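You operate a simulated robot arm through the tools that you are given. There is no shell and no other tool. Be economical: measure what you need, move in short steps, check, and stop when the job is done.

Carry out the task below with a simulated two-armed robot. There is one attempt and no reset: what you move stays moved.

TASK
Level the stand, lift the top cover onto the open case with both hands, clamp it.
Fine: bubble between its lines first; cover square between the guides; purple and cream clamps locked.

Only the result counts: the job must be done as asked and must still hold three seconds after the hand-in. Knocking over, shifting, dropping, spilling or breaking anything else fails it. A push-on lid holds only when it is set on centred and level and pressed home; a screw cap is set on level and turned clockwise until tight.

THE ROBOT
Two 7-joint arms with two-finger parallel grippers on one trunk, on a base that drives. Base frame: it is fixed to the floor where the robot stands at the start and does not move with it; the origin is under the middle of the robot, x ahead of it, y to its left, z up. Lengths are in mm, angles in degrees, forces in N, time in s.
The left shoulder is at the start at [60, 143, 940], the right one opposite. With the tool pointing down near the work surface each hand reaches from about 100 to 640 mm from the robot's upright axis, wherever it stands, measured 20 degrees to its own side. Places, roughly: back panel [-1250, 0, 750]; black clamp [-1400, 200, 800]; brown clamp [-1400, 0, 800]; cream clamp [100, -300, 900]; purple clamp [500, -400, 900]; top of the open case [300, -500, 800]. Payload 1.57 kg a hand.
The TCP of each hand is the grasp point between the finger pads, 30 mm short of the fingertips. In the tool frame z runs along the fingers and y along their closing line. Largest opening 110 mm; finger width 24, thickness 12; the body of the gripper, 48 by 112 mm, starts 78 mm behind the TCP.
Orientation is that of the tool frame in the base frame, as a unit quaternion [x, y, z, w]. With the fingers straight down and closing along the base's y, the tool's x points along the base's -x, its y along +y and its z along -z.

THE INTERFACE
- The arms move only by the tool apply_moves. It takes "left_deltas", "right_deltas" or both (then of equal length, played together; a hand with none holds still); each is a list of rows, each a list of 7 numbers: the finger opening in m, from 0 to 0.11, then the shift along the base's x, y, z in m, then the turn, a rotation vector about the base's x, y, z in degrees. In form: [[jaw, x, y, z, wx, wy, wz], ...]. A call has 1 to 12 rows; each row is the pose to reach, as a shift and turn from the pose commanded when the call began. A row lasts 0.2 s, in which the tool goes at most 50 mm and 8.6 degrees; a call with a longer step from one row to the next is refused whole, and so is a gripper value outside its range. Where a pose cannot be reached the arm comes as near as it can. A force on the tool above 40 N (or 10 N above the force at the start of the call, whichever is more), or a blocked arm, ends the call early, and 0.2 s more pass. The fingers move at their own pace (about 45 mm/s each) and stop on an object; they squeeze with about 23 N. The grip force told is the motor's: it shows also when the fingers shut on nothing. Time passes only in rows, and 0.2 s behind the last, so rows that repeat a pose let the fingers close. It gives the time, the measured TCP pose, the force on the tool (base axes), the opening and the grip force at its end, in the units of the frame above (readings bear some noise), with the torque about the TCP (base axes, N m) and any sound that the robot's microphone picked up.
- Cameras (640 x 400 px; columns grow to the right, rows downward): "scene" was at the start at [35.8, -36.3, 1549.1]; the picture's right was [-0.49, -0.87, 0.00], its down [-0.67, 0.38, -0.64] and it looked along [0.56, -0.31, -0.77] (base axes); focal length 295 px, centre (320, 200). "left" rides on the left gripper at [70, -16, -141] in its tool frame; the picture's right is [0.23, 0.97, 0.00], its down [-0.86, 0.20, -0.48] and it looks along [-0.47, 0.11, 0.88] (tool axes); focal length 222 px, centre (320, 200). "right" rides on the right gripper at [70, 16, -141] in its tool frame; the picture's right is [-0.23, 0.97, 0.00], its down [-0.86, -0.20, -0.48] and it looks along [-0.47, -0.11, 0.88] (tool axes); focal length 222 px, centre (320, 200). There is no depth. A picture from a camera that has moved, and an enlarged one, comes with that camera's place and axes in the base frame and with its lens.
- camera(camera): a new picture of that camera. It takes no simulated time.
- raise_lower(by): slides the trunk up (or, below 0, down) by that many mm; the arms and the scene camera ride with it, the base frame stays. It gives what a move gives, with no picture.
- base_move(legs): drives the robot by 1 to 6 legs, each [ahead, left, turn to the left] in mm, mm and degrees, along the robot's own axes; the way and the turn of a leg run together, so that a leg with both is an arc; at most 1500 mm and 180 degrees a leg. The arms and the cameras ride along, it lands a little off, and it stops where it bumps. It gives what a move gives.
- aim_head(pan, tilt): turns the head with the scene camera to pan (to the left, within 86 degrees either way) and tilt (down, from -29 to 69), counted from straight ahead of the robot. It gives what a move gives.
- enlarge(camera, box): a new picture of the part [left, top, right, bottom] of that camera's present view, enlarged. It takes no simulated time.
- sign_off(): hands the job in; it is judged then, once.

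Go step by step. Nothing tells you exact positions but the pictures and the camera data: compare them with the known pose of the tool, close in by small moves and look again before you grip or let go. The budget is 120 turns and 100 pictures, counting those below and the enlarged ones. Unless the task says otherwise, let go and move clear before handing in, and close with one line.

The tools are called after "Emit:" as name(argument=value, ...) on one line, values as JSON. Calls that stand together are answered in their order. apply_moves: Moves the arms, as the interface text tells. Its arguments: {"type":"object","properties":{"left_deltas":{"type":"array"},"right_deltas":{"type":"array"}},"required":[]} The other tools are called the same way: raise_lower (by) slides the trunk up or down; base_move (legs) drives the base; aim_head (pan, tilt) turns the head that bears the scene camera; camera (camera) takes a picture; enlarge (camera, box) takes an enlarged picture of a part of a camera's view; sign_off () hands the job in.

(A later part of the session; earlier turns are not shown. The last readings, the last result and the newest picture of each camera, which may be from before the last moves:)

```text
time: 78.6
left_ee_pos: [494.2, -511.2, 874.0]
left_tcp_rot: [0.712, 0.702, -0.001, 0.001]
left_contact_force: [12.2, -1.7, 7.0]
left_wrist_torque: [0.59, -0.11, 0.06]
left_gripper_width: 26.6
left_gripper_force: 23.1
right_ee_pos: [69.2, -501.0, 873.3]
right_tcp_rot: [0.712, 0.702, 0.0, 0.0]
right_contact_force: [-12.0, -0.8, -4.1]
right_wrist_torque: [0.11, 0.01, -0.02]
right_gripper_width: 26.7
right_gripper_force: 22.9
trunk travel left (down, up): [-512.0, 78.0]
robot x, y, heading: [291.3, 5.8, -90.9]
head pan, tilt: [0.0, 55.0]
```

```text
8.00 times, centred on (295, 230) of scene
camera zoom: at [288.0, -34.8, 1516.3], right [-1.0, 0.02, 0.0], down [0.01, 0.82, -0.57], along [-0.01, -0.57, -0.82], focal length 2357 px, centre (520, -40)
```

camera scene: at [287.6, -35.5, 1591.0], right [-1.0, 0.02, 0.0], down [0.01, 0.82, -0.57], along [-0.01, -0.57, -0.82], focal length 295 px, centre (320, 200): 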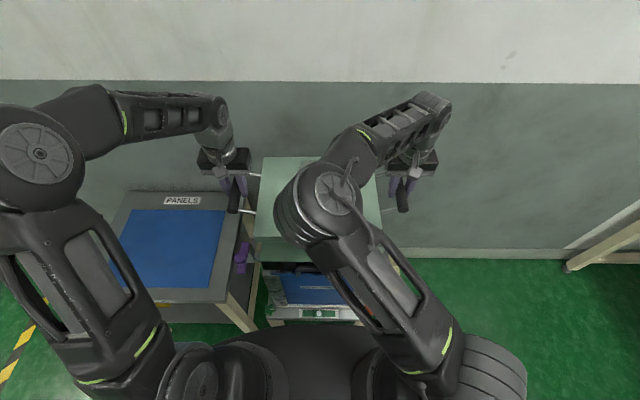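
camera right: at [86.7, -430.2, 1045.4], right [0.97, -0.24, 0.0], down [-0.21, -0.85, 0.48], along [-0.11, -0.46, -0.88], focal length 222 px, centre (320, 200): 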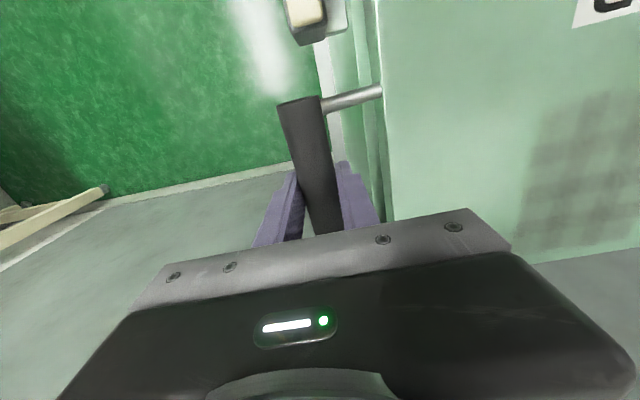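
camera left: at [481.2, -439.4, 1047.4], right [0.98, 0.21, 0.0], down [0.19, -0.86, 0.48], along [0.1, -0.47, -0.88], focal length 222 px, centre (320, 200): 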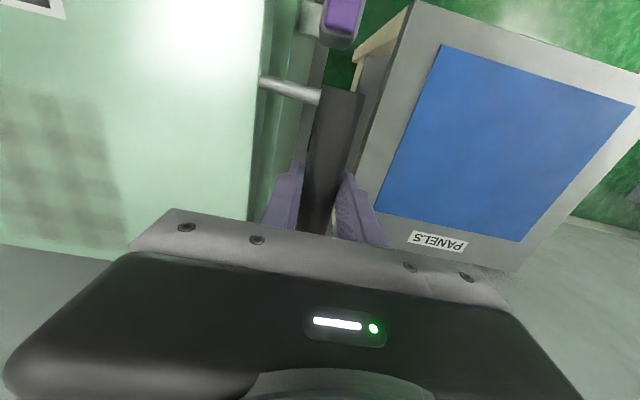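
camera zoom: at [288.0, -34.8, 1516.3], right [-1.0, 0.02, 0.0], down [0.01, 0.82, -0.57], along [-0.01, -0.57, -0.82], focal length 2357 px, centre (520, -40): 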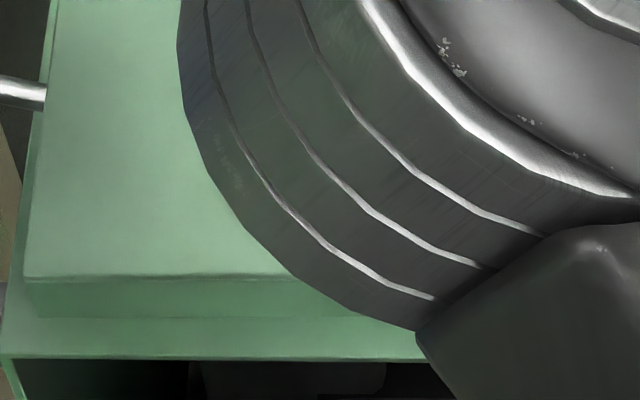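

The cover's front margin is about 15 mm, against about 1 mm at the back, and its yaw is off by roughly +1.2°. I'll lift 5 mm, then shift +6.5 mm in y and +1.5 mm in x and rotate -1.2° with both hands.

Emit:
apply_moves(left_deltas=[[0.01, 0, 0, 0.006, 0, 0, 0], [0.01, 0.0015, 0.001, 0.006, 0, 0, -0.6], [0.01, 0.0015, 0.002, 0.006, 0, 0, -1.2], [0.01, 0.0015, 0.002, 0.006, 0, 0, -1.2]], right_deltas=[[0.01, 0, 0, 0.006, 0, 0, 0], [0.01, 0.0015, 0.0055, 0.006, 0, 0, -0.6], [0.01, 0.0015, 0.011, 0.006, 0, 0, -1.2], [0.01, 0.0015, 0.011, 0.006, 0, 0, -1.2]])

Emit:
enlarge(camera="scene", box=[255, 205, 335, 255])

Emit:
camera(camera="scene")

```text
time: 79.6
left_ee_pos: [495.8, -509.5, 879.5]
left_tcp_rot: [0.72, 0.694, 0.001, 0.001]
left_contact_force: [18.3, -1.9, -5.7]
left_wrist_torque: [-0.2, -0.04, 0.31]
left_gripper_width: 26.6
left_gripper_force: 23.0
right_ee_pos: [71.1, -491.9, 877.7]
right_tcp_rot: [0.719, 0.695, 0.001, 0.0]
right_contact_force: [-18.2, 1.4, -5.5]
right_wrist_torque: [0.23, 0.13, 0.26]
right_gripper_width: 26.6
right_gripper_force: 23.0
trunk travel left (down, up): [-512.0, 78.0]
robot x, y, heading: [290.2, 8.1, -90.9]
head pan, tilt: [0.0, 55.0]
```

```text
8.00 times, centred on (295, 230) of scene
camera zoom: at [288.3, -35.6, 1516.0], right [-1.0, 0.02, 0.0], down [0.01, 0.82, -0.57], along [-0.01, -0.57, -0.82], focal length 2357 px, centre (520, -40)
```

zoom: 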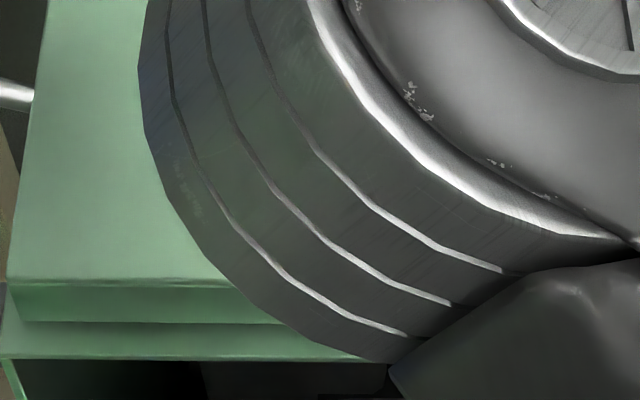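

```text
34 pictures are left
camera scene: at [288.3, -35.6, 1516.0], right [-1.0, 0.02, 0.0], down [0.01, 0.82, -0.57], along [-0.01, -0.57, -0.82], focal length 295 px, centre (320, 200)
```

scene: 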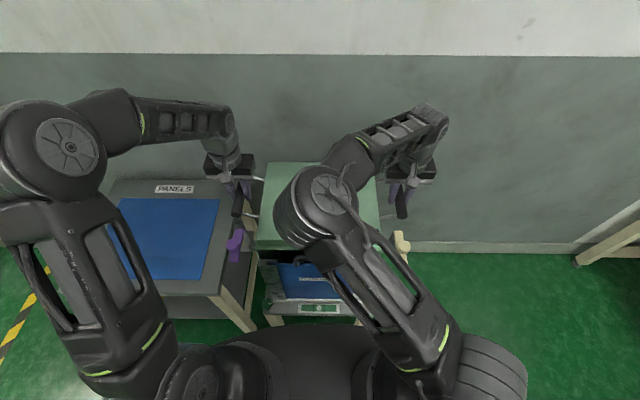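

Yaw is now nearly matched, perhaps 0.4° over, and y needs about 2.5 mm more. I'll apply that trim, relax the squeeze, and lower to contact.

Emit:
apply_moves(left_deltas=[[0.01, 0.001, 0.002, 0, 0, 0, 0.2], [0.01, 0.001, 0.004, 0, 0, 0, 0.4], [0.01, 0.001, 0.004, -0.003, 0, 0, 0.4], [0.01, 0.001, 0.004, -0.006, 0, 0, 0.4], [0.01, 0.001, 0.004, -0.008, 0, 0, 0.4], [0.01, 0.001, 0.004, -0.008, 0, 0, 0.4]], right_deltas=[[0.01, -0.001, 0.001, 0, 0, 0, 0.2], [0.01, -0.001, 0.001, 0, 0, 0, 0.4], [0.01, -0.001, 0.001, -0.003, 0, 0, 0.4], [0.01, -0.001, 0.001, -0.006, 0, 0, 0.4], [0.01, -0.001, 0.001, -0.008, 0, 0, 0.4], [0.01, -0.001, 0.001, -0.008, 0, 0, 0.4]])

Emit:
enlarge(camera="right", box=[300, 0, 420, 220])

Emit:
enlarge(camera="left", box=[230, 0, 350, 220])

```text
time: 81.0
left_ee_pos: [496.8, -506.0, 873.8]
left_tcp_rot: [0.717, 0.697, -0.003, 0.003]
left_contact_force: [12.2, -2.2, 16.3]
left_wrist_torque: [-0.06, -0.13, 0.52]
left_gripper_width: 26.7
left_gripper_force: 23.1
right_ee_pos: [69.4, -489.1, 873.4]
right_tcp_rot: [0.715, 0.699, -0.001, 0.001]
right_contact_force: [-11.7, -5.6, 14.1]
right_wrist_torque: [0.22, 0.09, 0.17]
right_gripper_width: 26.7
right_gripper_force: 23.2
trunk travel left (down, up): [-512.0, 78.0]
robot x, y, heading: [289.7, 5.2, -90.6]
head pan, tilt: [0.0, 55.0]
```

```text
1.82 times, centred on (360, 110) of right
camera zoom: at [88.8, -419.4, 1013.4], right [0.97, -0.25, 0.0], down [-0.22, -0.85, 0.48], along [-0.12, -0.47, -0.88], focal length 404 px, centre (247, 364)
```

zoom: 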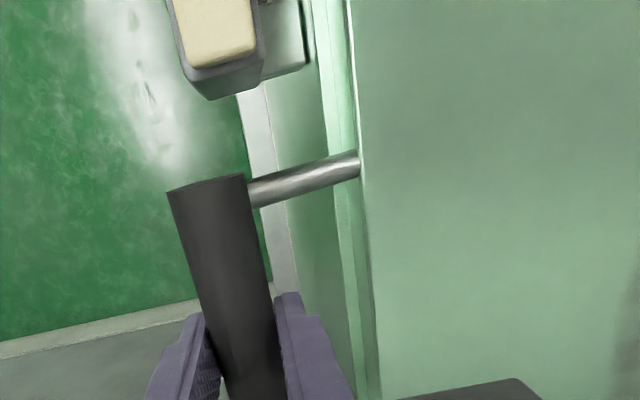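

```text
1.82 times, centred on (290, 110) of left
camera zoom: at [481.9, -434.4, 1015.0], right [0.98, 0.2, 0.0], down [0.18, -0.86, 0.48], along [0.1, -0.47, -0.88], focal length 404 px, centre (374, 364)
```

zoom: 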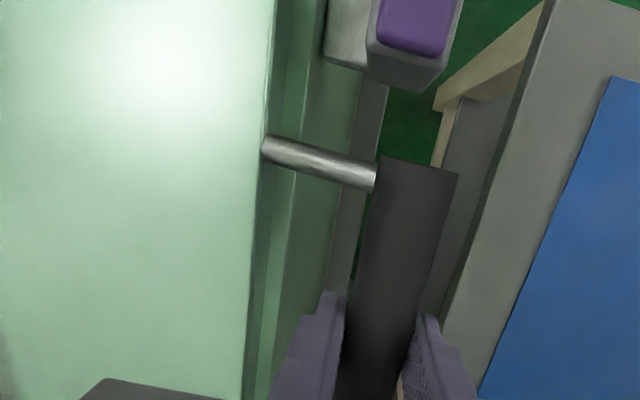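

The cover rests evenly on both sides. I'll check the side margins more closely before letting go.

Emit:
enlarge(camera="right", box=[335, 110, 395, 150])

Emit:
enlarge(camera="left", box=[245, 110, 305, 150])

```text
10.00 times, centred on (365, 130) of right
camera zoom: at [88.8, -419.4, 1013.4], right [0.97, -0.25, 0.0], down [-0.22, -0.85, 0.48], along [-0.12, -0.47, -0.88], focal length 2221 px, centre (-130, 900)
```

zoom: 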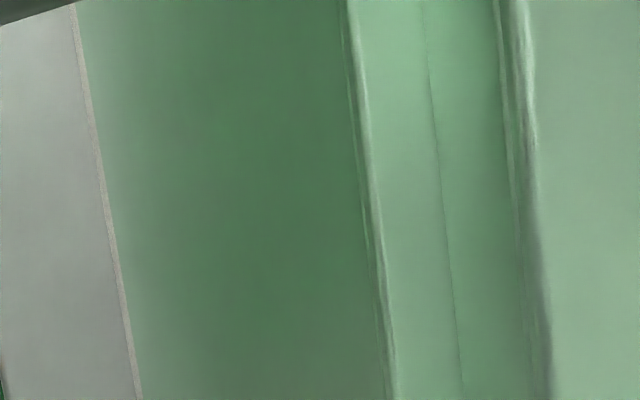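

```text
10.00 times, centred on (275, 130) of left
camera zoom: at [481.9, -434.4, 1015.0], right [0.98, 0.2, 0.0], down [0.18, -0.86, 0.48], along [0.1, -0.47, -0.88], focal length 2221 px, centre (770, 900)
```

zoom: 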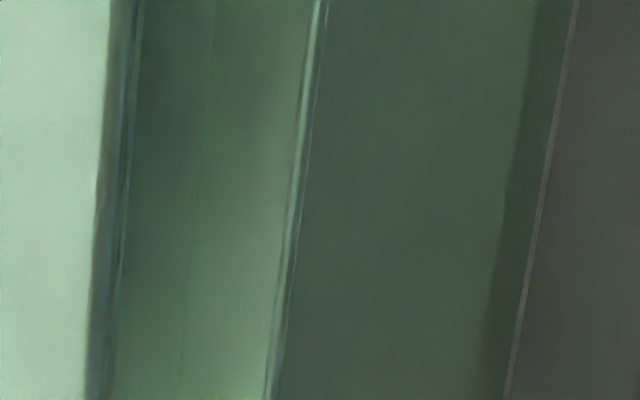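

The side margins on the case top are about 5.6 mm right and 8.4 mm left. I'll lift 4 mm, shift +1.5 mm in x, set it down, and press lightly.

Emit:
apply_moves(left_deltas=[[0.01, 0, 0, 0.004, 0, 0, 0], [0.01, 0.0015, 0, 0.004, 0, 0, 0], [0.01, 0.0015, 0, 0.004, 0, 0, 0], [0.01, 0.0015, 0, 0.001, 0, 0, 0], [0.01, 0.0015, 0, -0.001, 0, 0, 0], [0.01, 0.0015, 0, -0.001, 0, 0, 0]], right_deltas=[[0.01, 0, 0, 0.004, 0, 0, 0], [0.01, 0.0015, 0, 0.004, 0, 0, 0], [0.01, 0.0015, 0, 0.004, 0, 0, 0], [0.01, 0.0015, 0, 0.001, 0, 0, 0], [0.01, 0.0015, 0, -0.001, 0, 0, 0], [0.01, 0.0015, 0, -0.001, 0, 0, 0]])

Emit:
enlarge(camera="right", box=[335, 110, 395, 150])

Emit:
enlarge(camera="left", box=[245, 110, 305, 150])

```text
time: 82.4
left_ee_pos: [497.9, -503.6, 873.3]
left_tcp_rot: [0.717, 0.698, -0.002, 0.002]
left_contact_force: [9.6, -0.8, 17.1]
left_wrist_torque: [0.0, -0.06, 0.35]
left_gripper_width: 26.7
left_gripper_force: 22.7
right_ee_pos: [72.5, -489.2, 872.5]
right_tcp_rot: [0.716, 0.698, -0.001, 0.001]
right_contact_force: [-7.7, -1.5, 17.3]
right_wrist_torque: [-0.08, 0.12, 0.29]
right_gripper_width: 26.9
right_gripper_force: 23.0
trunk travel left (down, up): [-512.0, 78.0]
robot x, y, heading: [290.5, 5.8, -90.9]
head pan, tilt: [0.0, 55.0]
```

```text
10.00 times, centred on (365, 130) of right
camera zoom: at [90.4, -419.3, 1012.6], right [0.97, -0.25, 0.0], down [-0.22, -0.85, 0.48], along [-0.12, -0.47, -0.88], focal length 2221 px, centre (-130, 900)
```

zoom: 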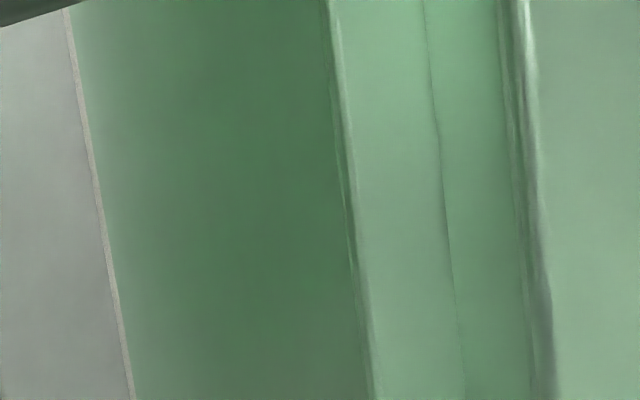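

```text
10.00 times, centred on (275, 130) of left
camera zoom: at [483.7, -433.7, 1014.6], right [0.98, 0.2, 0.0], down [0.18, -0.86, 0.48], along [0.1, -0.47, -0.88], focal length 2221 px, centre (770, 900)
```

zoom: 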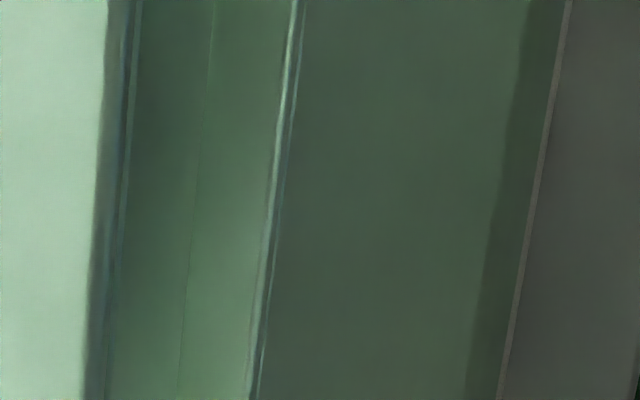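

Margins are now even and the yaw is square. I'll open both grippers and rise straight up.

Emit:
apply_moves(left_deltas=[[0.06, 0, 0, 0.001, 0, 0, 0], [0.06, 0, 0, 0.001, 0, 0, 0], [0.06, 0, 0, 0.001, 0, 0, 0], [0.06, 0, 0, 0.03, 0, 0, 0], [0.06, 0, 0, 0.07, 0, 0, 0], [0.06, 0, 0, 0.11, 0, 0, 0], [0.06, 0, 0, 0.15, 0, 0, 0]], right_deltas=[[0.06, 0, 0, 0.001, 0, 0, 0], [0.06, 0, 0, 0.001, 0, 0, 0], [0.06, 0, 0, 0.001, 0, 0, 0], [0.06, 0, 0, 0.03, 0, 0, 0], [0.06, 0, 0, 0.07, 0, 0, 0], [0.06, 0, 0, 0.11, 0, 0, 0], [0.06, 0, 0, 0.15, 0, 0, 0]])

Emit:
camera(camera="right")

Emit:
camera(camera="left")

```text
time: 84.0
left_ee_pos: [497.5, -503.8, 1022.1]
left_tcp_rot: [0.718, 0.696, -0.001, 0.001]
left_contact_force: [-0.5, 0.5, 0.4]
left_wrist_torque: [-0.02, 0.01, 0.0]
left_gripper_width: 60.0
left_gripper_force: 0.0
right_ee_pos: [73.1, -487.3, 1019.3]
right_tcp_rot: [0.716, 0.698, 0.001, 0.0]
right_contact_force: [0.2, 0.1, -0.6]
right_wrist_torque: [-0.05, -0.01, -0.01]
right_gripper_width: 59.9
right_gripper_force: 0.1
trunk travel left (down, up): [-512.0, 78.0]
robot x, y, heading: [290.2, 9.4, -90.5]
head pan, tilt: [0.0, 55.0]
```

```text
27 pictures are left
camera right: at [90.5, -417.9, 1160.1], right [0.97, -0.25, 0.0], down [-0.22, -0.85, 0.48], along [-0.12, -0.46, -0.88], focal length 222 px, centre (320, 200)
```

right: 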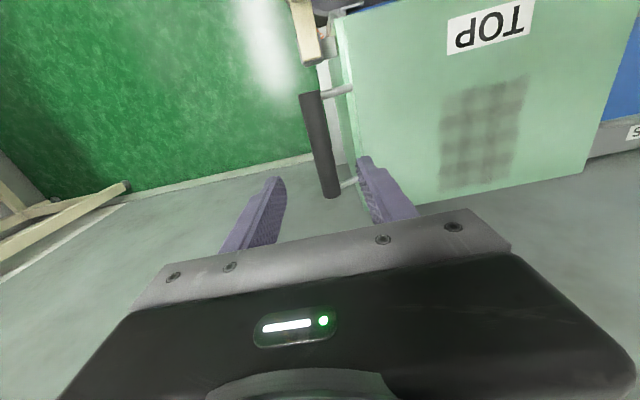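

```text
26 pictures are left
camera left: at [483.0, -434.2, 1163.3], right [0.98, 0.2, 0.0], down [0.17, -0.86, 0.48], along [0.1, -0.47, -0.88], focal length 222 px, centre (320, 200)
```

left: 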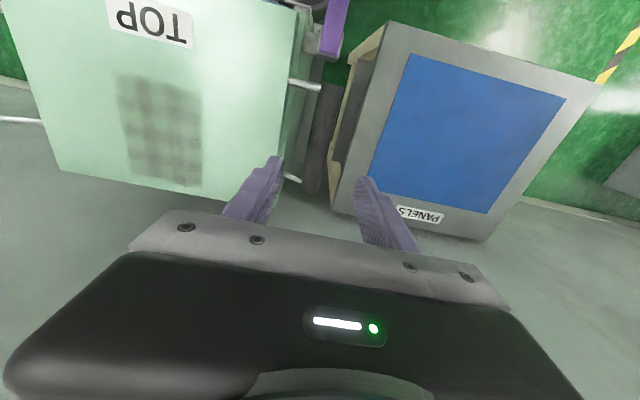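

The cover sits in place. I'll draw both hands back and outward and study the clamps.

Emit:
apply_moves(left_deltas=[[0.06, 0.02, 0.035, 0.01, 0, 0, 0], [0.06, 0.04, 0.07, 0.01, 0, 0, 0], [0.06, 0.06, 0.105, 0.01, 0, 0, 0], [0.06, 0.08, 0.14, 0.01, 0, 0, 0], [0.06, 0.1, 0.175, 0.01, 0, 0, 0]], right_deltas=[[0.06, -0.03, 0.035, 0.01, 0, 0, 0], [0.06, -0.06, 0.07, 0.01, 0, 0, 0], [0.06, -0.09, 0.105, 0.01, 0, 0, 0], [0.06, -0.12, 0.14, 0.01, 0, 0, 0], [0.06, -0.15, 0.175, 0.01, 0, 0, 0]])

Emit:
camera(camera="scene")

```text
time: 85.2
left_ee_pos: [599.1, -328.2, 1031.3]
left_tcp_rot: [0.718, 0.696, 0.0, 0.001]
left_contact_force: [-0.3, 0.4, -0.3]
left_wrist_torque: [-0.01, -0.01, 0.02]
left_gripper_width: 60.3
left_gripper_force: 0.0
right_ee_pos: [-78.3, -312.8, 1029.4]
right_tcp_rot: [0.717, 0.697, 0.001, 0.001]
right_contact_force: [-0.5, 0.0, -0.8]
right_wrist_torque: [0.01, -0.04, 0.0]
right_gripper_width: 60.1
right_gripper_force: 0.1
trunk travel left (down, up): [-512.0, 78.0]
robot x, y, heading: [288.3, 3.1, -90.6]
head pan, tilt: [0.0, 55.0]
```

```text
25 pictures are left
camera scene: at [287.8, -32.9, 1516.1], right [-1.0, 0.02, 0.0], down [0.01, 0.82, -0.57], along [-0.01, -0.57, -0.82], focal length 295 px, centre (320, 200)
```

scene: 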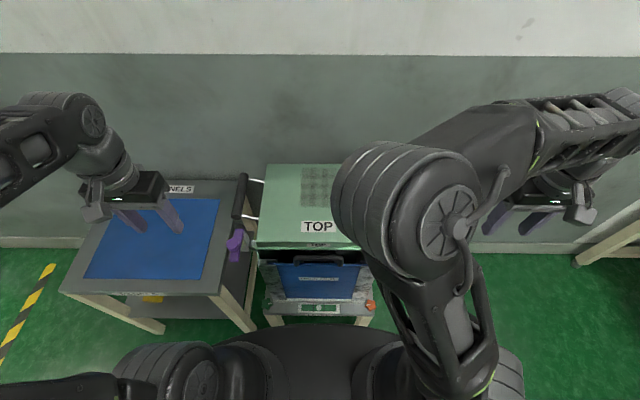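

I'll enlarge the purple clamp.

Emit:
enlarge(camera="scene", box=[215, 205, 295, 275])

Emit:
enlarge(camera="left", box=[0, 0, 320, 200])

```text
5.71 times, centred on (255, 240) of scene
camera zoom: at [287.8, -32.9, 1516.1], right [-1.0, 0.02, 0.0], down [0.01, 0.82, -0.57], along [-0.01, -0.57, -0.82], focal length 1684 px, centre (691, -29)
```

zoom: 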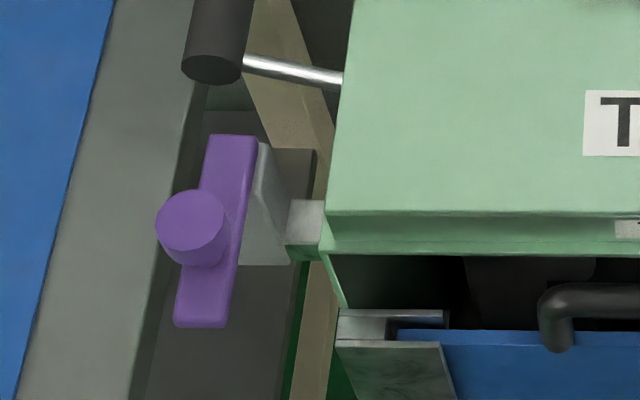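

```text
2.00 times, centred on (160, 100) of left
camera zoom: at [583.8, -256.9, 1172.6], right [0.98, 0.2, 0.0], down [0.17, -0.86, 0.48], along [0.1, -0.47, -0.88], focal length 444 px, centre (640, 400)
```

zoom: 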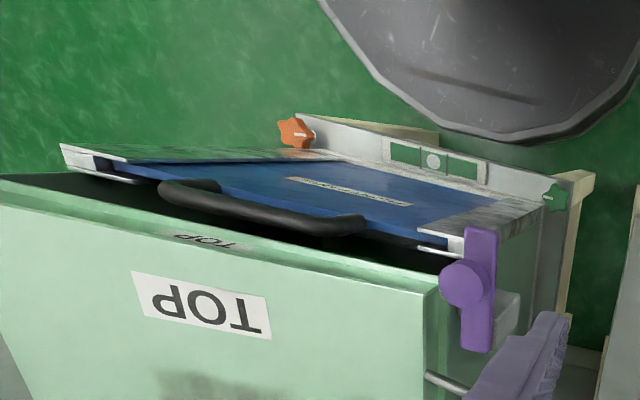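

The purple bar runs along y (-400 to -315) on top of the post at its back end, with the knob at about (487, -347, 880). It should swing inward over the cover about a pivot near (485, -388). I'll bring the left hand over the knob.

Emit:
apply_moves(left_deltas=[[0.06, -0.037, -0.006, -0.02, 0, 0, 0], [0.06, -0.075, -0.013, -0.04, 0, 0, 0], [0.06, -0.112, -0.019, -0.06, 0, 0, 0], [0.06, -0.112, -0.019, -0.08, 0, 0, 0], [0.06, -0.112, -0.019, -0.08, 0, 0, 0]])

Emit:
camera(camera="left")

```text
time: 86.4
left_ee_pos: [484.5, -347.7, 950.1]
left_tcp_rot: [0.717, 0.697, 0.0, 0.001]
left_contact_force: [-0.1, -0.4, 0.9]
left_wrist_torque: [0.0, -0.03, -0.01]
left_gripper_width: 59.7
left_gripper_force: 0.0
right_ee_pos: [-78.4, -313.0, 1029.1]
right_tcp_rot: [0.717, 0.698, 0.002, 0.0]
right_contact_force: [-0.3, 0.5, -0.3]
right_wrist_torque: [-0.02, -0.05, 0.01]
right_gripper_width: 59.8
right_gripper_force: 0.1
trunk travel left (down, up): [-512.0, 78.0]
robot x, y, heading: [287.2, 8.4, -91.0]
head pan, tilt: [0.0, 55.0]
```

```text
22 pictures are left
camera left: at [471.4, -278.1, 1091.8], right [0.98, 0.2, 0.0], down [0.18, -0.86, 0.48], along [0.1, -0.47, -0.88], focal length 222 px, centre (320, 200)
```

left: 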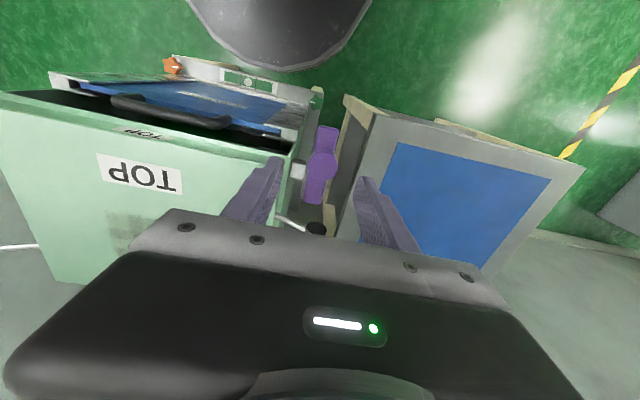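

The knob lies exactly between the fingers. Descending and gripping it.

Emit:
apply_moves(left_deltas=[[0.06, 0.002, 0.001, -0.02, 0, 0, 0], [0.06, 0.002, 0.001, -0.045, 0, 0, 0], [0.01, 0.002, 0.001, -0.045, 0, 0, 0], [0.01, 0.002, 0.001, -0.045, 0, 0, 0], [0.01, 0.002, 0.001, -0.045, 0, 0, 0]])

```text
time: 87.6
left_ee_pos: [488.2, -347.4, 905.5]
left_tcp_rot: [0.717, 0.697, 0.0, 0.001]
left_contact_force: [-0.6, -0.9, -0.8]
left_wrist_torque: [0.01, -0.19, -0.06]
left_gripper_width: 25.4
left_gripper_force: 21.2
right_ee_pos: [-77.7, -313.5, 1029.6]
right_tcp_rot: [0.717, 0.697, 0.001, -0.001]
right_contact_force: [-0.2, 0.4, -0.1]
right_wrist_torque: [0.01, -0.03, 0.01]
right_gripper_width: 60.1
right_gripper_force: 0.0
trunk travel left (down, up): [-512.0, 78.0]
robot x, y, heading: [288.3, 6.6, -90.8]
head pan, tilt: [0.0, 55.0]
```

Knob gripped. I'll test the swing: 16° about the assumed pivot, inward.

Emit:
apply_moves(left_deltas=[[0.01, -0.0057, -0.0004, 0, 0, 0, 8], [0.01, -0.0113, -0.0016, 0, 0, 0, 16], [0.01, -0.0113, -0.0016, 0, 0, 0, 16]])

Emit:
camera(camera="left")

```text
time: 88.4
left_ee_pos: [475.8, -349.1, 906.6]
left_tcp_rot: [0.613, 0.79, 0.0, 0.0]
left_contact_force: [-8.4, 3.5, -2.8]
left_wrist_torque: [0.2, 0.71, -0.34]
left_gripper_width: 25.2
left_gripper_force: 36.6
right_ee_pos: [-79.6, -314.1, 1028.5]
right_tcp_rot: [0.716, 0.698, 0.001, 0.0]
right_contact_force: [-0.6, 0.2, 1.3]
right_wrist_torque: [0.01, -0.02, 0.0]
right_gripper_width: 60.0
right_gripper_force: 0.1
trunk travel left (down, up): [-512.0, 78.0]
robot x, y, heading: [291.1, 3.3, -91.1]
head pan, tilt: [0.0, 55.0]
```

```text
21 pictures are left
camera left: at [442.5, -285.0, 1047.7], right [0.89, 0.46, 0.0], down [0.41, -0.78, 0.48], along [0.22, -0.42, -0.88], focal length 222 px, centre (320, 200)
```

left: 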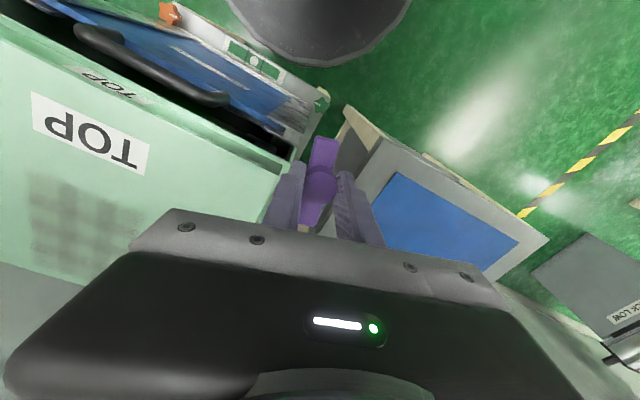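

The bar follows with low force. Continuing to 48°.

Emit:
apply_moves(left_deltas=[[0.01, -0.0054, -0.0019, 0, 0, 0, 8], [0.01, -0.0104, -0.0046, 0, 0, 0, 16], [0.01, -0.0151, -0.008, 0, 0, 0, 24], [0.01, -0.0192, -0.012, 0, 0, 0, 32], [0.01, -0.0192, -0.012, 0, 0, 0, 32]])

```text
time: 89.6
left_ee_pos: [456.6, -359.4, 905.6]
left_tcp_rot: [0.371, 0.929, 0.001, 0.001]
left_contact_force: [-13.0, 16.2, 1.3]
left_wrist_torque: [0.47, 0.99, 0.06]
left_gripper_width: 25.1
left_gripper_force: 37.1
right_ee_pos: [-80.0, -313.1, 1027.8]
right_tcp_rot: [0.716, 0.698, 0.001, 0.001]
right_contact_force: [-0.1, -0.2, 0.9]
right_wrist_torque: [0.0, 0.01, -0.05]
right_gripper_width: 60.0
right_gripper_force: 0.0
trunk travel left (down, up): [-512.0, 78.0]
robot x, y, heading: [287.6, 5.3, -91.0]
head pan, tilt: [0.0, 55.0]
```

The radius is nearer 47 mm than 41 mm. I'll continue the arc with the corrected pivot to 90°.

Emit:
apply_moves(left_deltas=[[0.01, -0.005, -0.0036, 0, 0, 0, 5], [0.01, -0.0089, -0.0089, 0, 0, 0, 10], [0.01, -0.0119, -0.0147, 0, 0, 0, 16], [0.01, -0.0142, -0.0208, 0, 0, 0, 22], [0.01, -0.0155, -0.0273, 0, 0, 0, 28], [0.01, -0.016, -0.0338, 0, 0, 0, 34], [0.01, -0.016, -0.0338, 0, 0, 0, 34]])

Emit:
camera(camera="scene")

```text
time: 91.2
left_ee_pos: [442.6, -394.2, 906.6]
left_tcp_rot: [0.083, 0.997, -0.001, 0.001]
left_contact_force: [4.0, 1.7, 5.9]
left_wrist_torque: [0.42, -0.22, 0.12]
left_gripper_width: 25.1
left_gripper_force: 36.9
right_ee_pos: [-77.1, -313.5, 1029.6]
right_tcp_rot: [0.716, 0.698, 0.001, 0.0]
right_contact_force: [-0.4, -0.4, 0.6]
right_wrist_torque: [0.0, 0.0, -0.01]
right_gripper_width: 60.1
right_gripper_force: 0.1
trunk travel left (down, up): [-512.0, 78.0]
robot x, y, heading: [289.7, 8.3, -90.7]
head pan, tilt: [0.0, 55.0]
```

```text
20 pictures are left
camera scene: at [288.6, -33.8, 1516.1], right [-1.0, 0.02, 0.0], down [0.01, 0.82, -0.57], along [-0.01, -0.57, -0.82], focal length 295 px, centre (320, 200)
```

scene: 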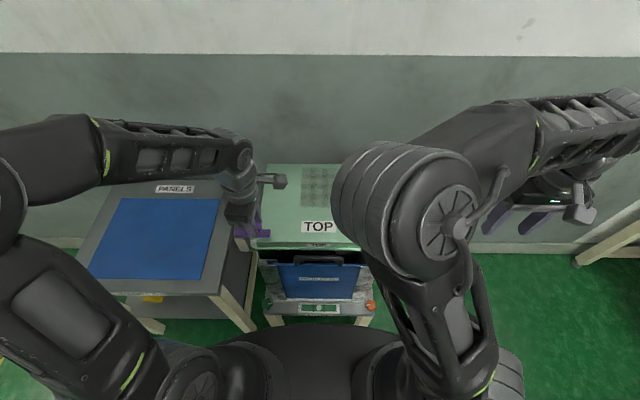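

The bar is across with little force and no click was reported. I'll look closely before deciding whether it goes further.

Emit:
enlarge(camera="left", box=[180, 60, 460, 250])

Emit:
enlarge(camera="scene", box=[215, 205, 295, 275])

```text
2.11 times, centred on (320, 155) of left
camera zoom: at [370.0, -399.9, 1048.2], right [-0.06, 1.0, 0.0], down [0.88, 0.06, 0.48], along [0.48, 0.03, -0.88], focal length 468 px, centre (320, 295)
```

zoom: 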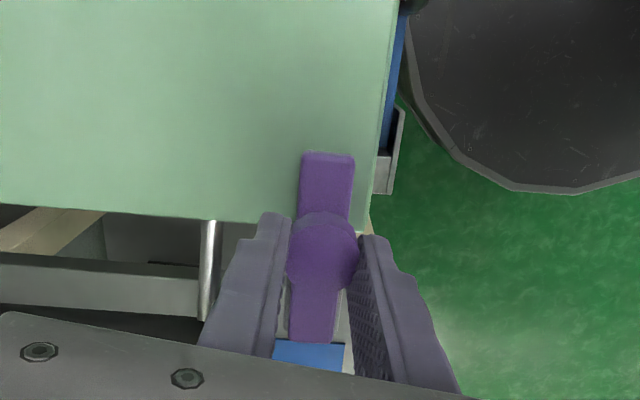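

```text
5.71 times, centred on (255, 240) of scene
camera zoom: at [288.6, -33.8, 1516.1], right [-1.0, 0.02, 0.0], down [0.01, 0.82, -0.57], along [-0.01, -0.57, -0.82], focal length 1684 px, centre (691, -29)
```

zoom: 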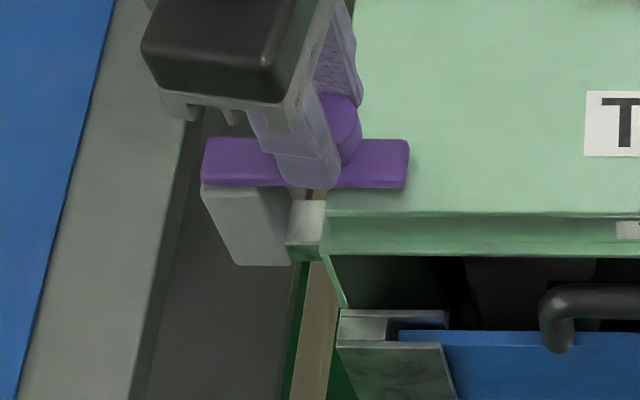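

The bar lies over the cover, perhaps 2° short. I'll nudge it a little further to feel for a stop.

Emit:
apply_moves(left_deltas=[[0.01, 0, -0.0025, 0, 0, 0, 3], [0.01, 0.0002, -0.005, 0, 0, 0, 6], [0.01, 0.0003, -0.0065, 0, 0, 0, 8], [0.01, 0.0003, -0.0065, 0, 0, 0, 8]])

```text
time: 92.2
left_ee_pos: [443.7, -395.8, 906.8]
left_tcp_rot: [0.014, 1.0, 0.003, 0.002]
left_contact_force: [5.1, 30.3, 9.2]
left_wrist_torque: [0.19, 0.44, -0.21]
left_gripper_width: 25.2
left_gripper_force: 36.1
right_ee_pos: [-77.8, -310.3, 1030.9]
right_tcp_rot: [0.716, 0.698, -0.001, 0.001]
right_contact_force: [-0.1, 0.0, 0.5]
right_wrist_torque: [-0.04, -0.03, 0.0]
right_gripper_width: 60.0
right_gripper_force: 0.0
trunk travel left (down, up): [-512.0, 78.0]
robot x, y, heading: [293.1, 5.0, -90.9]
head pan, tilt: [0.0, 55.0]
```

It met a firm stop at 30 N, so the purple clamp is fully home. I'll relax, open and rise clear.

Emit:
apply_moves(left_deltas=[[0.01, 0, 0.005, 0, 0, 0, 0], [0.06, 0, 0.005, 0, 0, 0, 0], [0.06, 0, 0.005, 0, 0, 0, 0], [0.06, 0, 0.005, 0, 0, 0, 0], [0.06, 0, 0.005, 0.03, 0, 0, 0], [0.06, 0, 0.005, 0.07, 0, 0, 0], [0.06, 0, 0.005, 0.11, 0, 0, 0], [0.06, 0.03, 0.025, 0.12, 0, 0, -8], [0.06, 0.06, 0.045, 0.13, 0, 0, -16], [0.06, 0.09, 0.065, 0.13, 0, 0, -24], [0.06, 0.12, 0.085, 0.13, 0, 0, -32], [0.06, 0.15, 0.105, 0.13, 0, 0, -40]])

Emit:
enlarge(camera="scene", box=[215, 165, 375, 275])

```text
time: 94.8
left_ee_pos: [590.6, -296.5, 1035.6]
left_tcp_rot: [0.356, 0.935, 0.001, 0.0]
left_contact_force: [-0.1, -0.8, 0.2]
left_wrist_torque: [-0.03, 0.0, 0.02]
left_gripper_width: 60.0
left_gripper_force: 0.0
right_ee_pos: [-77.5, -314.4, 1029.0]
right_tcp_rot: [0.716, 0.698, 0.001, -0.001]
right_contact_force: [-0.8, 0.4, 0.0]
right_wrist_torque: [0.0, 0.02, -0.01]
right_gripper_width: 60.1
right_gripper_force: 0.0
trunk travel left (down, up): [-512.0, 78.0]
robot x, y, heading: [292.3, 6.4, -90.7]
head pan, tilt: [0.0, 55.0]
```

```text
3.64 times, centred on (295, 220) of scene
camera zoom: at [288.6, -33.9, 1516.1], right [-1.0, 0.02, 0.0], down [0.01, 0.82, -0.57], along [-0.01, -0.57, -0.82], focal length 1071 px, centre (411, 127)
```

zoom: 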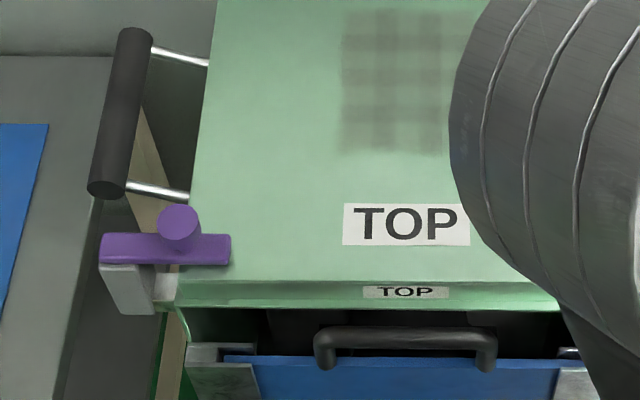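

The purple clamp is across the cover and stays. Now the cream one: its knob should be near (84, -337). Bringing the right hand above it.

Emit:
apply_moves(right_deltas=[[0.06, 0.04, -0.006, -0.01, 0, 0, 0], [0.06, 0.08, -0.012, -0.03, 0, 0, 0], [0.06, 0.12, -0.018, -0.05, 0, 0, 0], [0.06, 0.162, -0.023, -0.07, 0, 0, 0], [0.06, 0.162, -0.023, -0.079, 0, 0, 0]])

Emit:
camera(camera="right")

```text
time: 96.0
left_ee_pos: [590.6, -297.3, 1035.4]
left_tcp_rot: [0.355, 0.935, 0.0, 0.0]
left_contact_force: [0.0, -1.1, -0.2]
left_wrist_torque: [-0.01, -0.01, 0.03]
left_gripper_width: 60.1
left_gripper_force: 0.0
right_ee_pos: [84.4, -336.2, 950.2]
right_tcp_rot: [0.717, 0.697, 0.002, 0.0]
right_contact_force: [0.1, 0.3, 0.2]
right_wrist_torque: [-0.02, 0.0, 0.03]
right_gripper_width: 60.0
right_gripper_force: 0.1
trunk travel left (down, up): [-512.0, 78.0]
robot x, y, heading: [292.4, 8.8, -91.0]
head pan, tilt: [0.0, 55.0]
```

```text
16 pictures are left
camera right: at [102.6, -267.9, 1091.3], right [0.97, -0.25, 0.0], down [-0.22, -0.85, 0.48], along [-0.12, -0.46, -0.88], focal length 222 px, centre (320, 200)
```

right: 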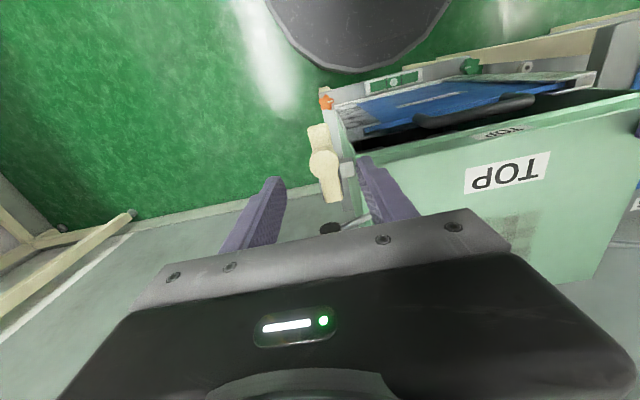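

The knob is between the fingers. Descending and gripping.

Emit:
apply_moves(right_deltas=[[0.06, 0.002, 0.001, -0.02, 0, 0, 0], [0.06, 0.002, 0.001, -0.044, 0, 0, 0], [0.01, 0.002, 0.001, -0.044, 0, 0, 0], [0.01, 0.002, 0.001, -0.044, 0, 0, 0], [0.01, 0.002, 0.001, -0.044, 0, 0, 0]])

```text
time: 97.2
left_ee_pos: [592.9, -297.1, 1034.7]
left_tcp_rot: [0.355, 0.935, 0.0, 0.0]
left_contact_force: [0.7, 0.5, 0.7]
left_wrist_torque: [-0.01, 0.0, 0.0]
left_gripper_width: 60.1
left_gripper_force: 0.0
right_ee_pos: [88.1, -337.4, 907.0]
right_tcp_rot: [0.716, 0.698, 0.002, 0.0]
right_contact_force: [12.4, 1.7, -5.7]
right_wrist_torque: [-0.16, -0.15, 0.14]
right_gripper_width: 25.5
right_gripper_force: 21.7
trunk travel left (down, up): [-512.0, 78.0]
robot x, y, heading: [291.6, 8.9, -90.9]
head pan, tilt: [0.0, 55.0]
```

Gripped. Swinging the cream bar inward (clockwise), first 48°.

Emit:
apply_moves(right_deltas=[[0.01, 0.008, -0.0015, 0, 0, 0, -8], [0.01, 0.0145, -0.003, 0, 0, 0, -16], [0.01, 0.0206, -0.0053, 0, 0, 0, -24], [0.01, 0.0264, -0.0083, 0, 0, 0, -32], [0.01, 0.0317, -0.0122, 0, 0, 0, -40], [0.01, 0.0364, -0.0168, 0, 0, 0, -48], [0.01, 0.0364, -0.0168, 0, 0, 0, -48]])

```text
time: 98.8
left_ee_pos: [593.4, -295.4, 1035.5]
left_tcp_rot: [0.355, 0.935, -0.001, 0.0]
left_contact_force: [-0.2, 0.8, 0.3]
left_wrist_torque: [0.01, -0.01, 0.0]
left_gripper_width: 59.9
left_gripper_force: 0.0
right_ee_pos: [98.0, -345.8, 902.4]
right_tcp_rot: [0.937, 0.348, 0.001, 0.003]
right_contact_force: [10.9, 10.3, 22.7]
right_wrist_torque: [0.95, -0.19, 0.35]
right_gripper_width: 24.3
right_gripper_force: 36.5
right hand out of reach, approached as far as the arm can: row 6, 7
trunk travel left (down, up): [-512.0, 78.0]
robot x, y, heading: [290.5, 4.8, -90.6]
head pan, tilt: [0.0, 55.0]
```

The arm ran out of reach with that wrist rotation. I'll look before continuing.

Emit:
camera(camera="right")

```text
15 pictures are left
camera right: at [161.0, -311.1, 1043.9], right [0.46, -0.89, 0.01], down [-0.78, -0.4, 0.48], along [-0.42, -0.22, -0.88], focal length 222 px, centre (320, 200)
```

right: 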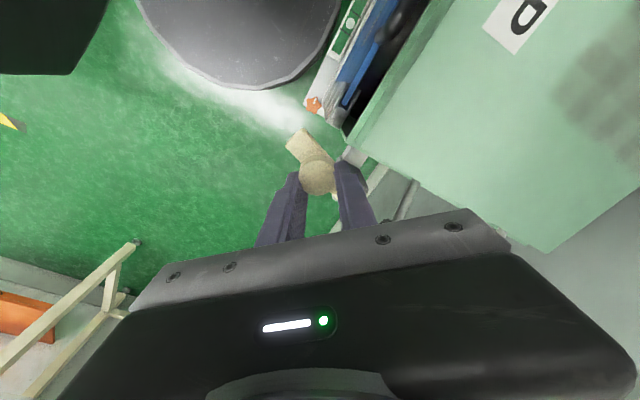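

The fingers slipped around the knob because the wrist hit its limit. I'll turn the hand back by 24° while following the arc.

Emit:
apply_moves(right_deltas=[[0.01, -0.022, 0.006, 0, 0, 0, 8], [0.01, -0.022, 0.006, 0.001, 0, 0, 16], [0.01, -0.022, 0.006, 0.001, 0, 0, 24], [0.01, -0.022, 0.006, 0.001, 0, 0, 24]])

```text
time: 99.8
left_ee_pos: [594.8, -299.6, 1033.4]
left_tcp_rot: [0.356, 0.935, 0.001, -0.001]
left_contact_force: [0.7, -0.4, 0.3]
left_wrist_torque: [0.01, 0.04, -0.01]
left_gripper_width: 60.0
left_gripper_force: 0.1
right_ee_pos: [77.2, -344.4, 902.0]
right_tcp_rot: [0.845, 0.534, 0.0, 0.002]
right_contact_force: [23.3, -22.9, -1.7]
right_wrist_torque: [-0.32, -0.24, -0.47]
right_gripper_width: 37.3
right_gripper_force: 15.4
trunk travel left (down, up): [-512.0, 78.0]
robot x, y, heading: [288.7, 5.3, -91.3]
head pan, tilt: [0.0, 55.0]
```

The grip has gone off the knob (37 mm). I'll open, rise and look.

Emit:
apply_moves(right_deltas=[[0.07, 0, 0, 0, 0, 0, 0], [0.07, 0, 0, 0.0, 0, 0, 0], [0.07, 0, 0, 0.02, 0, 0, 0], [0.07, 0, 0, 0.05, 0, 0, 0], [0.07, 0, 0, 0.05, 0, 0, 0]])

Emit:
camera(camera="right")

```text
time: 101.0
left_ee_pos: [590.8, -298.2, 1035.2]
left_tcp_rot: [0.355, 0.935, -0.001, 0.001]
left_contact_force: [0.3, -0.1, 0.8]
left_wrist_torque: [-0.01, 0.01, -0.01]
left_gripper_width: 59.8
left_gripper_force: 0.0
right_ee_pos: [74.4, -341.3, 952.1]
right_tcp_rot: [0.846, 0.534, 0.001, 0.0]
right_contact_force: [0.3, 0.5, 0.1]
right_wrist_torque: [0.02, -0.02, -0.03]
right_gripper_width: 70.1
right_gripper_force: 0.0
trunk travel left (down, up): [-512.0, 78.0]
robot x, y, heading: [291.8, 6.5, -91.1]
head pan, tilt: [0.0, 55.0]
```

```text
14 pictures are left
camera right: at [119.2, -284.9, 1093.3], right [0.78, -0.62, 0.0], down [-0.55, -0.69, 0.48], along [-0.3, -0.37, -0.88], focal length 222 px, centre (320, 200)
```

right: 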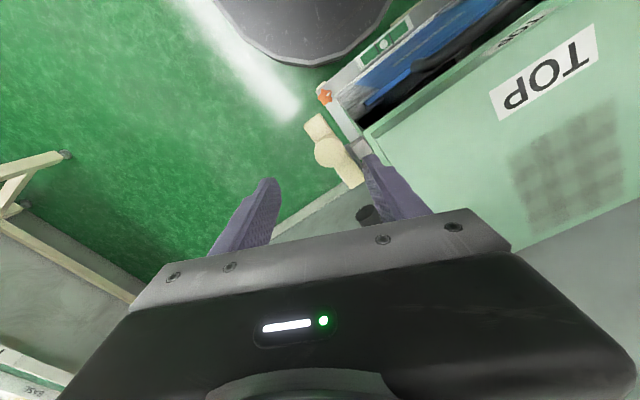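

The bar sits at about 11° with its knob at (90.5, -337.5) and pivot near (81, -384). I'll regrip with the hand at this reachable yaw and swing by translation only.

Emit:
apply_moves(right_deltas=[[0.07, 0.016, 0.004, 0, 0, 0, 0], [0.07, 0.016, 0.004, -0.025, 0, 0, 0], [0.07, 0.016, 0.004, -0.046, 0, 0, 0], [0.01, 0.016, 0.004, -0.046, 0, 0, 0], [0.01, 0.016, 0.004, -0.046, 0, 0, 0], [0.01, 0.016, 0.004, -0.046, 0, 0, 0]])

```text
time: 102.4
left_ee_pos: [591.2, -297.2, 1035.5]
left_tcp_rot: [0.355, 0.935, 0.0, 0.001]
left_contact_force: [-0.3, -0.4, -0.6]
left_wrist_torque: [0.04, -0.01, -0.02]
left_gripper_width: 60.0
left_gripper_force: 0.0
right_ee_pos: [90.2, -336.9, 907.3]
right_tcp_rot: [0.846, 0.534, 0.001, -0.001]
right_contact_force: [-0.8, 2.2, -1.7]
right_wrist_torque: [0.08, 0.02, 0.0]
right_gripper_width: 24.0
right_gripper_force: 14.3
trunk travel left (down, up): [-512.0, 78.0]
robot x, y, heading: [289.7, 9.7, -91.2]
head pan, tilt: [0.0, 55.0]
```

Gripped squarely with no side force. Swinging to 50° without turning the hand.

Emit:
apply_moves(right_deltas=[[0.01, 0.0034, -0.001, 0, 0, 0, 0], [0.01, 0.0068, -0.0021, 0, 0, 0, 0], [0.01, 0.0107, -0.0037, 0, 0, 0, 0], [0.01, 0.0143, -0.0056, 0, 0, 0, 0], [0.01, 0.0178, -0.0078, 0, 0, 0, 0], [0.01, 0.0211, -0.0103, 0, 0, 0, 0], [0.01, 0.0242, -0.0131, 0, 0, 0, 0], [0.01, 0.027, -0.0162, 0, 0, 0, 0], [0.01, 0.027, -0.0162, 0, 0, 0, 0]])

```text
time: 104.4
left_ee_pos: [591.8, -297.2, 1035.7]
left_tcp_rot: [0.355, 0.935, 0.0, 0.001]
left_contact_force: [-0.3, -0.3, 0.3]
left_wrist_torque: [-0.02, 0.05, 0.01]
left_gripper_width: 60.1
left_gripper_force: 0.1
right_ee_pos: [116.5, -354.4, 907.8]
right_tcp_rot: [0.845, 0.534, 0.0, 0.001]
right_contact_force: [-0.4, 0.3, -2.2]
right_wrist_torque: [0.16, 0.35, 0.01]
right_gripper_width: 24.2
right_gripper_force: 36.2
trunk travel left (down, up): [-512.0, 78.0]
robot x, y, heading: [290.2, 7.8, -90.8]
head pan, tilt: [0.0, 55.0]
```

Smooth, with near-zero force. Continuing to 90°.

Emit:
apply_moves(right_deltas=[[0.01, 0.0025, -0.0033, 0, 0, 0, 0], [0.01, 0.0047, -0.0068, 0, 0, 0, 0], [0.01, 0.0066, -0.0105, 0, 0, 0, 0], [0.01, 0.0082, -0.0143, 0, 0, 0, 0], [0.01, 0.0094, -0.0182, 0, 0, 0, 0], [0.01, 0.0104, -0.0223, 0, 0, 0, 0], [0.01, 0.0109, -0.0264, 0, 0, 0, 0], [0.01, 0.0111, -0.0305, 0, 0, 0, 0], [0.01, 0.0111, -0.0345, 0, 0, 0, 0], [0.01, 0.0111, -0.0345, 0, 0, 0, 0]])

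Emit:
camera(camera="right")

```text
time: 106.6
left_ee_pos: [592.2, -296.0, 1035.5]
left_tcp_rot: [0.355, 0.935, -0.001, 0.001]
left_contact_force: [0.0, 0.8, 1.3]
left_wrist_torque: [-0.02, -0.05, 0.03]
left_gripper_width: 60.0
left_gripper_force: 0.1
right_ee_pos: [129.2, -388.4, 906.4]
right_tcp_rot: [0.845, 0.534, 0.001, 0.001]
right_contact_force: [8.0, -1.2, 5.3]
right_wrist_torque: [-0.63, -0.01, -0.02]
right_gripper_width: 24.6
right_gripper_force: 36.4
trunk travel left (down, up): [-512.0, 78.0]
robot x, y, heading: [289.7, 6.4, -91.1]
head pan, tilt: [0.0, 55.0]
```

```text
13 pictures are left
camera right: at [174.3, -331.3, 1047.6], right [0.78, -0.62, 0.0], down [-0.55, -0.69, 0.48], along [-0.3, -0.38, -0.88], focal length 222 px, centre (320, 200)
```

right: 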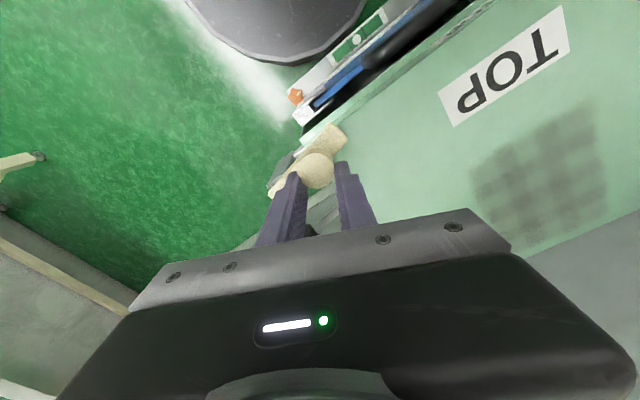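

The cream bar is across the cover. I'll push gently a few mm more to feel the stop.

Emit:
apply_moves(right_deltas=[[0.01, 0, -0.002, 0, 0, 0, 0], [0.01, 0, -0.004, 0, 0, 0, 0], [0.01, 0, -0.006, 0, 0, 0, 0], [0.01, 0, -0.006, 0, 0, 0, 0]])

```text
time: 107.6
left_ee_pos: [592.1, -296.5, 1035.6]
left_tcp_rot: [0.355, 0.935, 0.0, 0.001]
left_contact_force: [0.0, 0.3, 0.7]
left_wrist_torque: [0.02, -0.01, 0.01]
left_gripper_width: 60.0
left_gripper_force: 0.0
right_ee_pos: [128.3, -393.5, 906.7]
right_tcp_rot: [0.846, 0.533, 0.001, -0.001]
right_contact_force: [13.2, 0.6, 5.3]
right_wrist_torque: [0.26, -0.38, -0.17]
right_gripper_width: 24.0
right_gripper_force: 35.6
trunk travel left (down, up): [-512.0, 78.0]
robot x, y, heading: [289.6, 6.4, -90.7]
head pan, tilt: [0.0, 55.0]
```

It moved 5 mm without y resistance, so either the bar is still turning or the fingers slipped. I'll check.

Emit:
enlarge(camera="right", box=[240, 90, 400, 220])

```text
3.08 times, centred on (320, 155) of right
camera zoom: at [174.4, -336.8, 1047.7], right [0.78, -0.62, 0.0], down [-0.55, -0.69, 0.48], along [-0.3, -0.37, -0.88], focal length 684 px, centre (320, 338)
```

zoom: 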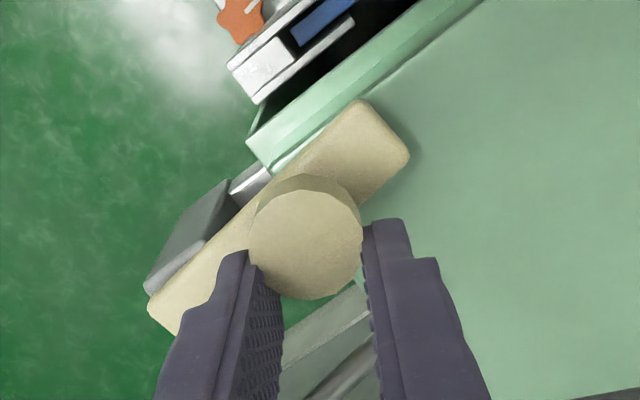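

The fingers slipped along the knob; the bar itself looks about parallel to the case front. To make sure it's home I'll release, close the fingers, and push the knob from the front.

Emit:
apply_moves(right_deltas=[[0.07, 0, 0, 0, 0, 0, 0], [0.07, 0, 0, 0, 0, 0, 0], [0.07, 0, 0, 0, 0, 0, 0], [0.07, 0, 0, 0.03, 0, 0, 0], [0.07, 0, 0, 0.055, 0, 0, 0], [0.0, 0.003, 0.03, 0.055, 0, 0, 0], [0.0, 0.006, 0.063, 0.055, 0, 0, 0], [0.0, 0.006, 0.063, 0.055, 0, 0, 0], [0.0, 0.006, 0.063, 0.055, 0, 0, 0], [0.0, 0.006, 0.063, 0.03, 0, 0, 0], [0.0, 0.006, 0.063, 0.0, 0, 0, 0]])

Emit:
apply_moves(right_deltas=[[0.0, 0, -0.006, 0, 0, 0, 0], [0.0, 0, -0.012, 0, 0, 0, 0], [0.0, 0, -0.017, 0, 0, 0, 0], [0.0, 0, -0.021, 0, 0, 0, 0], [0.0, 0, -0.025, 0, 0, 0, 0], [0.0, 0, -0.029, 0, 0, 0, 0], [0.0, 0, -0.033, 0, 0, 0, 0]])

```text
time: 110.0
left_ee_pos: [592.2, -298.4, 1034.8]
left_tcp_rot: [0.355, 0.935, 0.0, 0.0]
left_contact_force: [0.0, -0.6, 0.6]
left_wrist_torque: [0.02, 0.02, -0.02]
left_gripper_width: 60.1
left_gripper_force: 0.0
right_ee_pos: [133.8, -329.7, 905.0]
right_tcp_rot: [0.846, 0.534, 0.001, -0.001]
right_contact_force: [0.4, 0.4, -0.4]
right_wrist_torque: [0.03, 0.02, 0.0]
right_gripper_width: 0.1
right_gripper_force: 21.4
trunk travel left (down, up): [-512.0, 78.0]
robot x, y, heading: [285.9, 8.6, -90.9]
head pan, tilt: [0.0, 55.0]
```

```text
time: 111.6
left_ee_pos: [591.1, -295.2, 1036.5]
left_tcp_rot: [0.355, 0.935, 0.0, 0.0]
left_contact_force: [0.1, 0.1, -0.3]
left_wrist_torque: [0.01, 0.01, 0.0]
left_gripper_width: 59.9
left_gripper_force: 0.2
right_ee_pos: [134.7, -360.4, 905.9]
right_tcp_rot: [0.846, 0.534, 0.002, -0.001]
right_contact_force: [1.4, 11.4, 1.1]
right_wrist_torque: [0.13, -0.01, 0.09]
right_gripper_width: 0.1
right_gripper_force: 21.5
trunk travel left (down, up): [-512.0, 78.0]
robot x, y, heading: [290.0, 8.8, -90.8]
head pan, tilt: [0.0, 55.0]
```

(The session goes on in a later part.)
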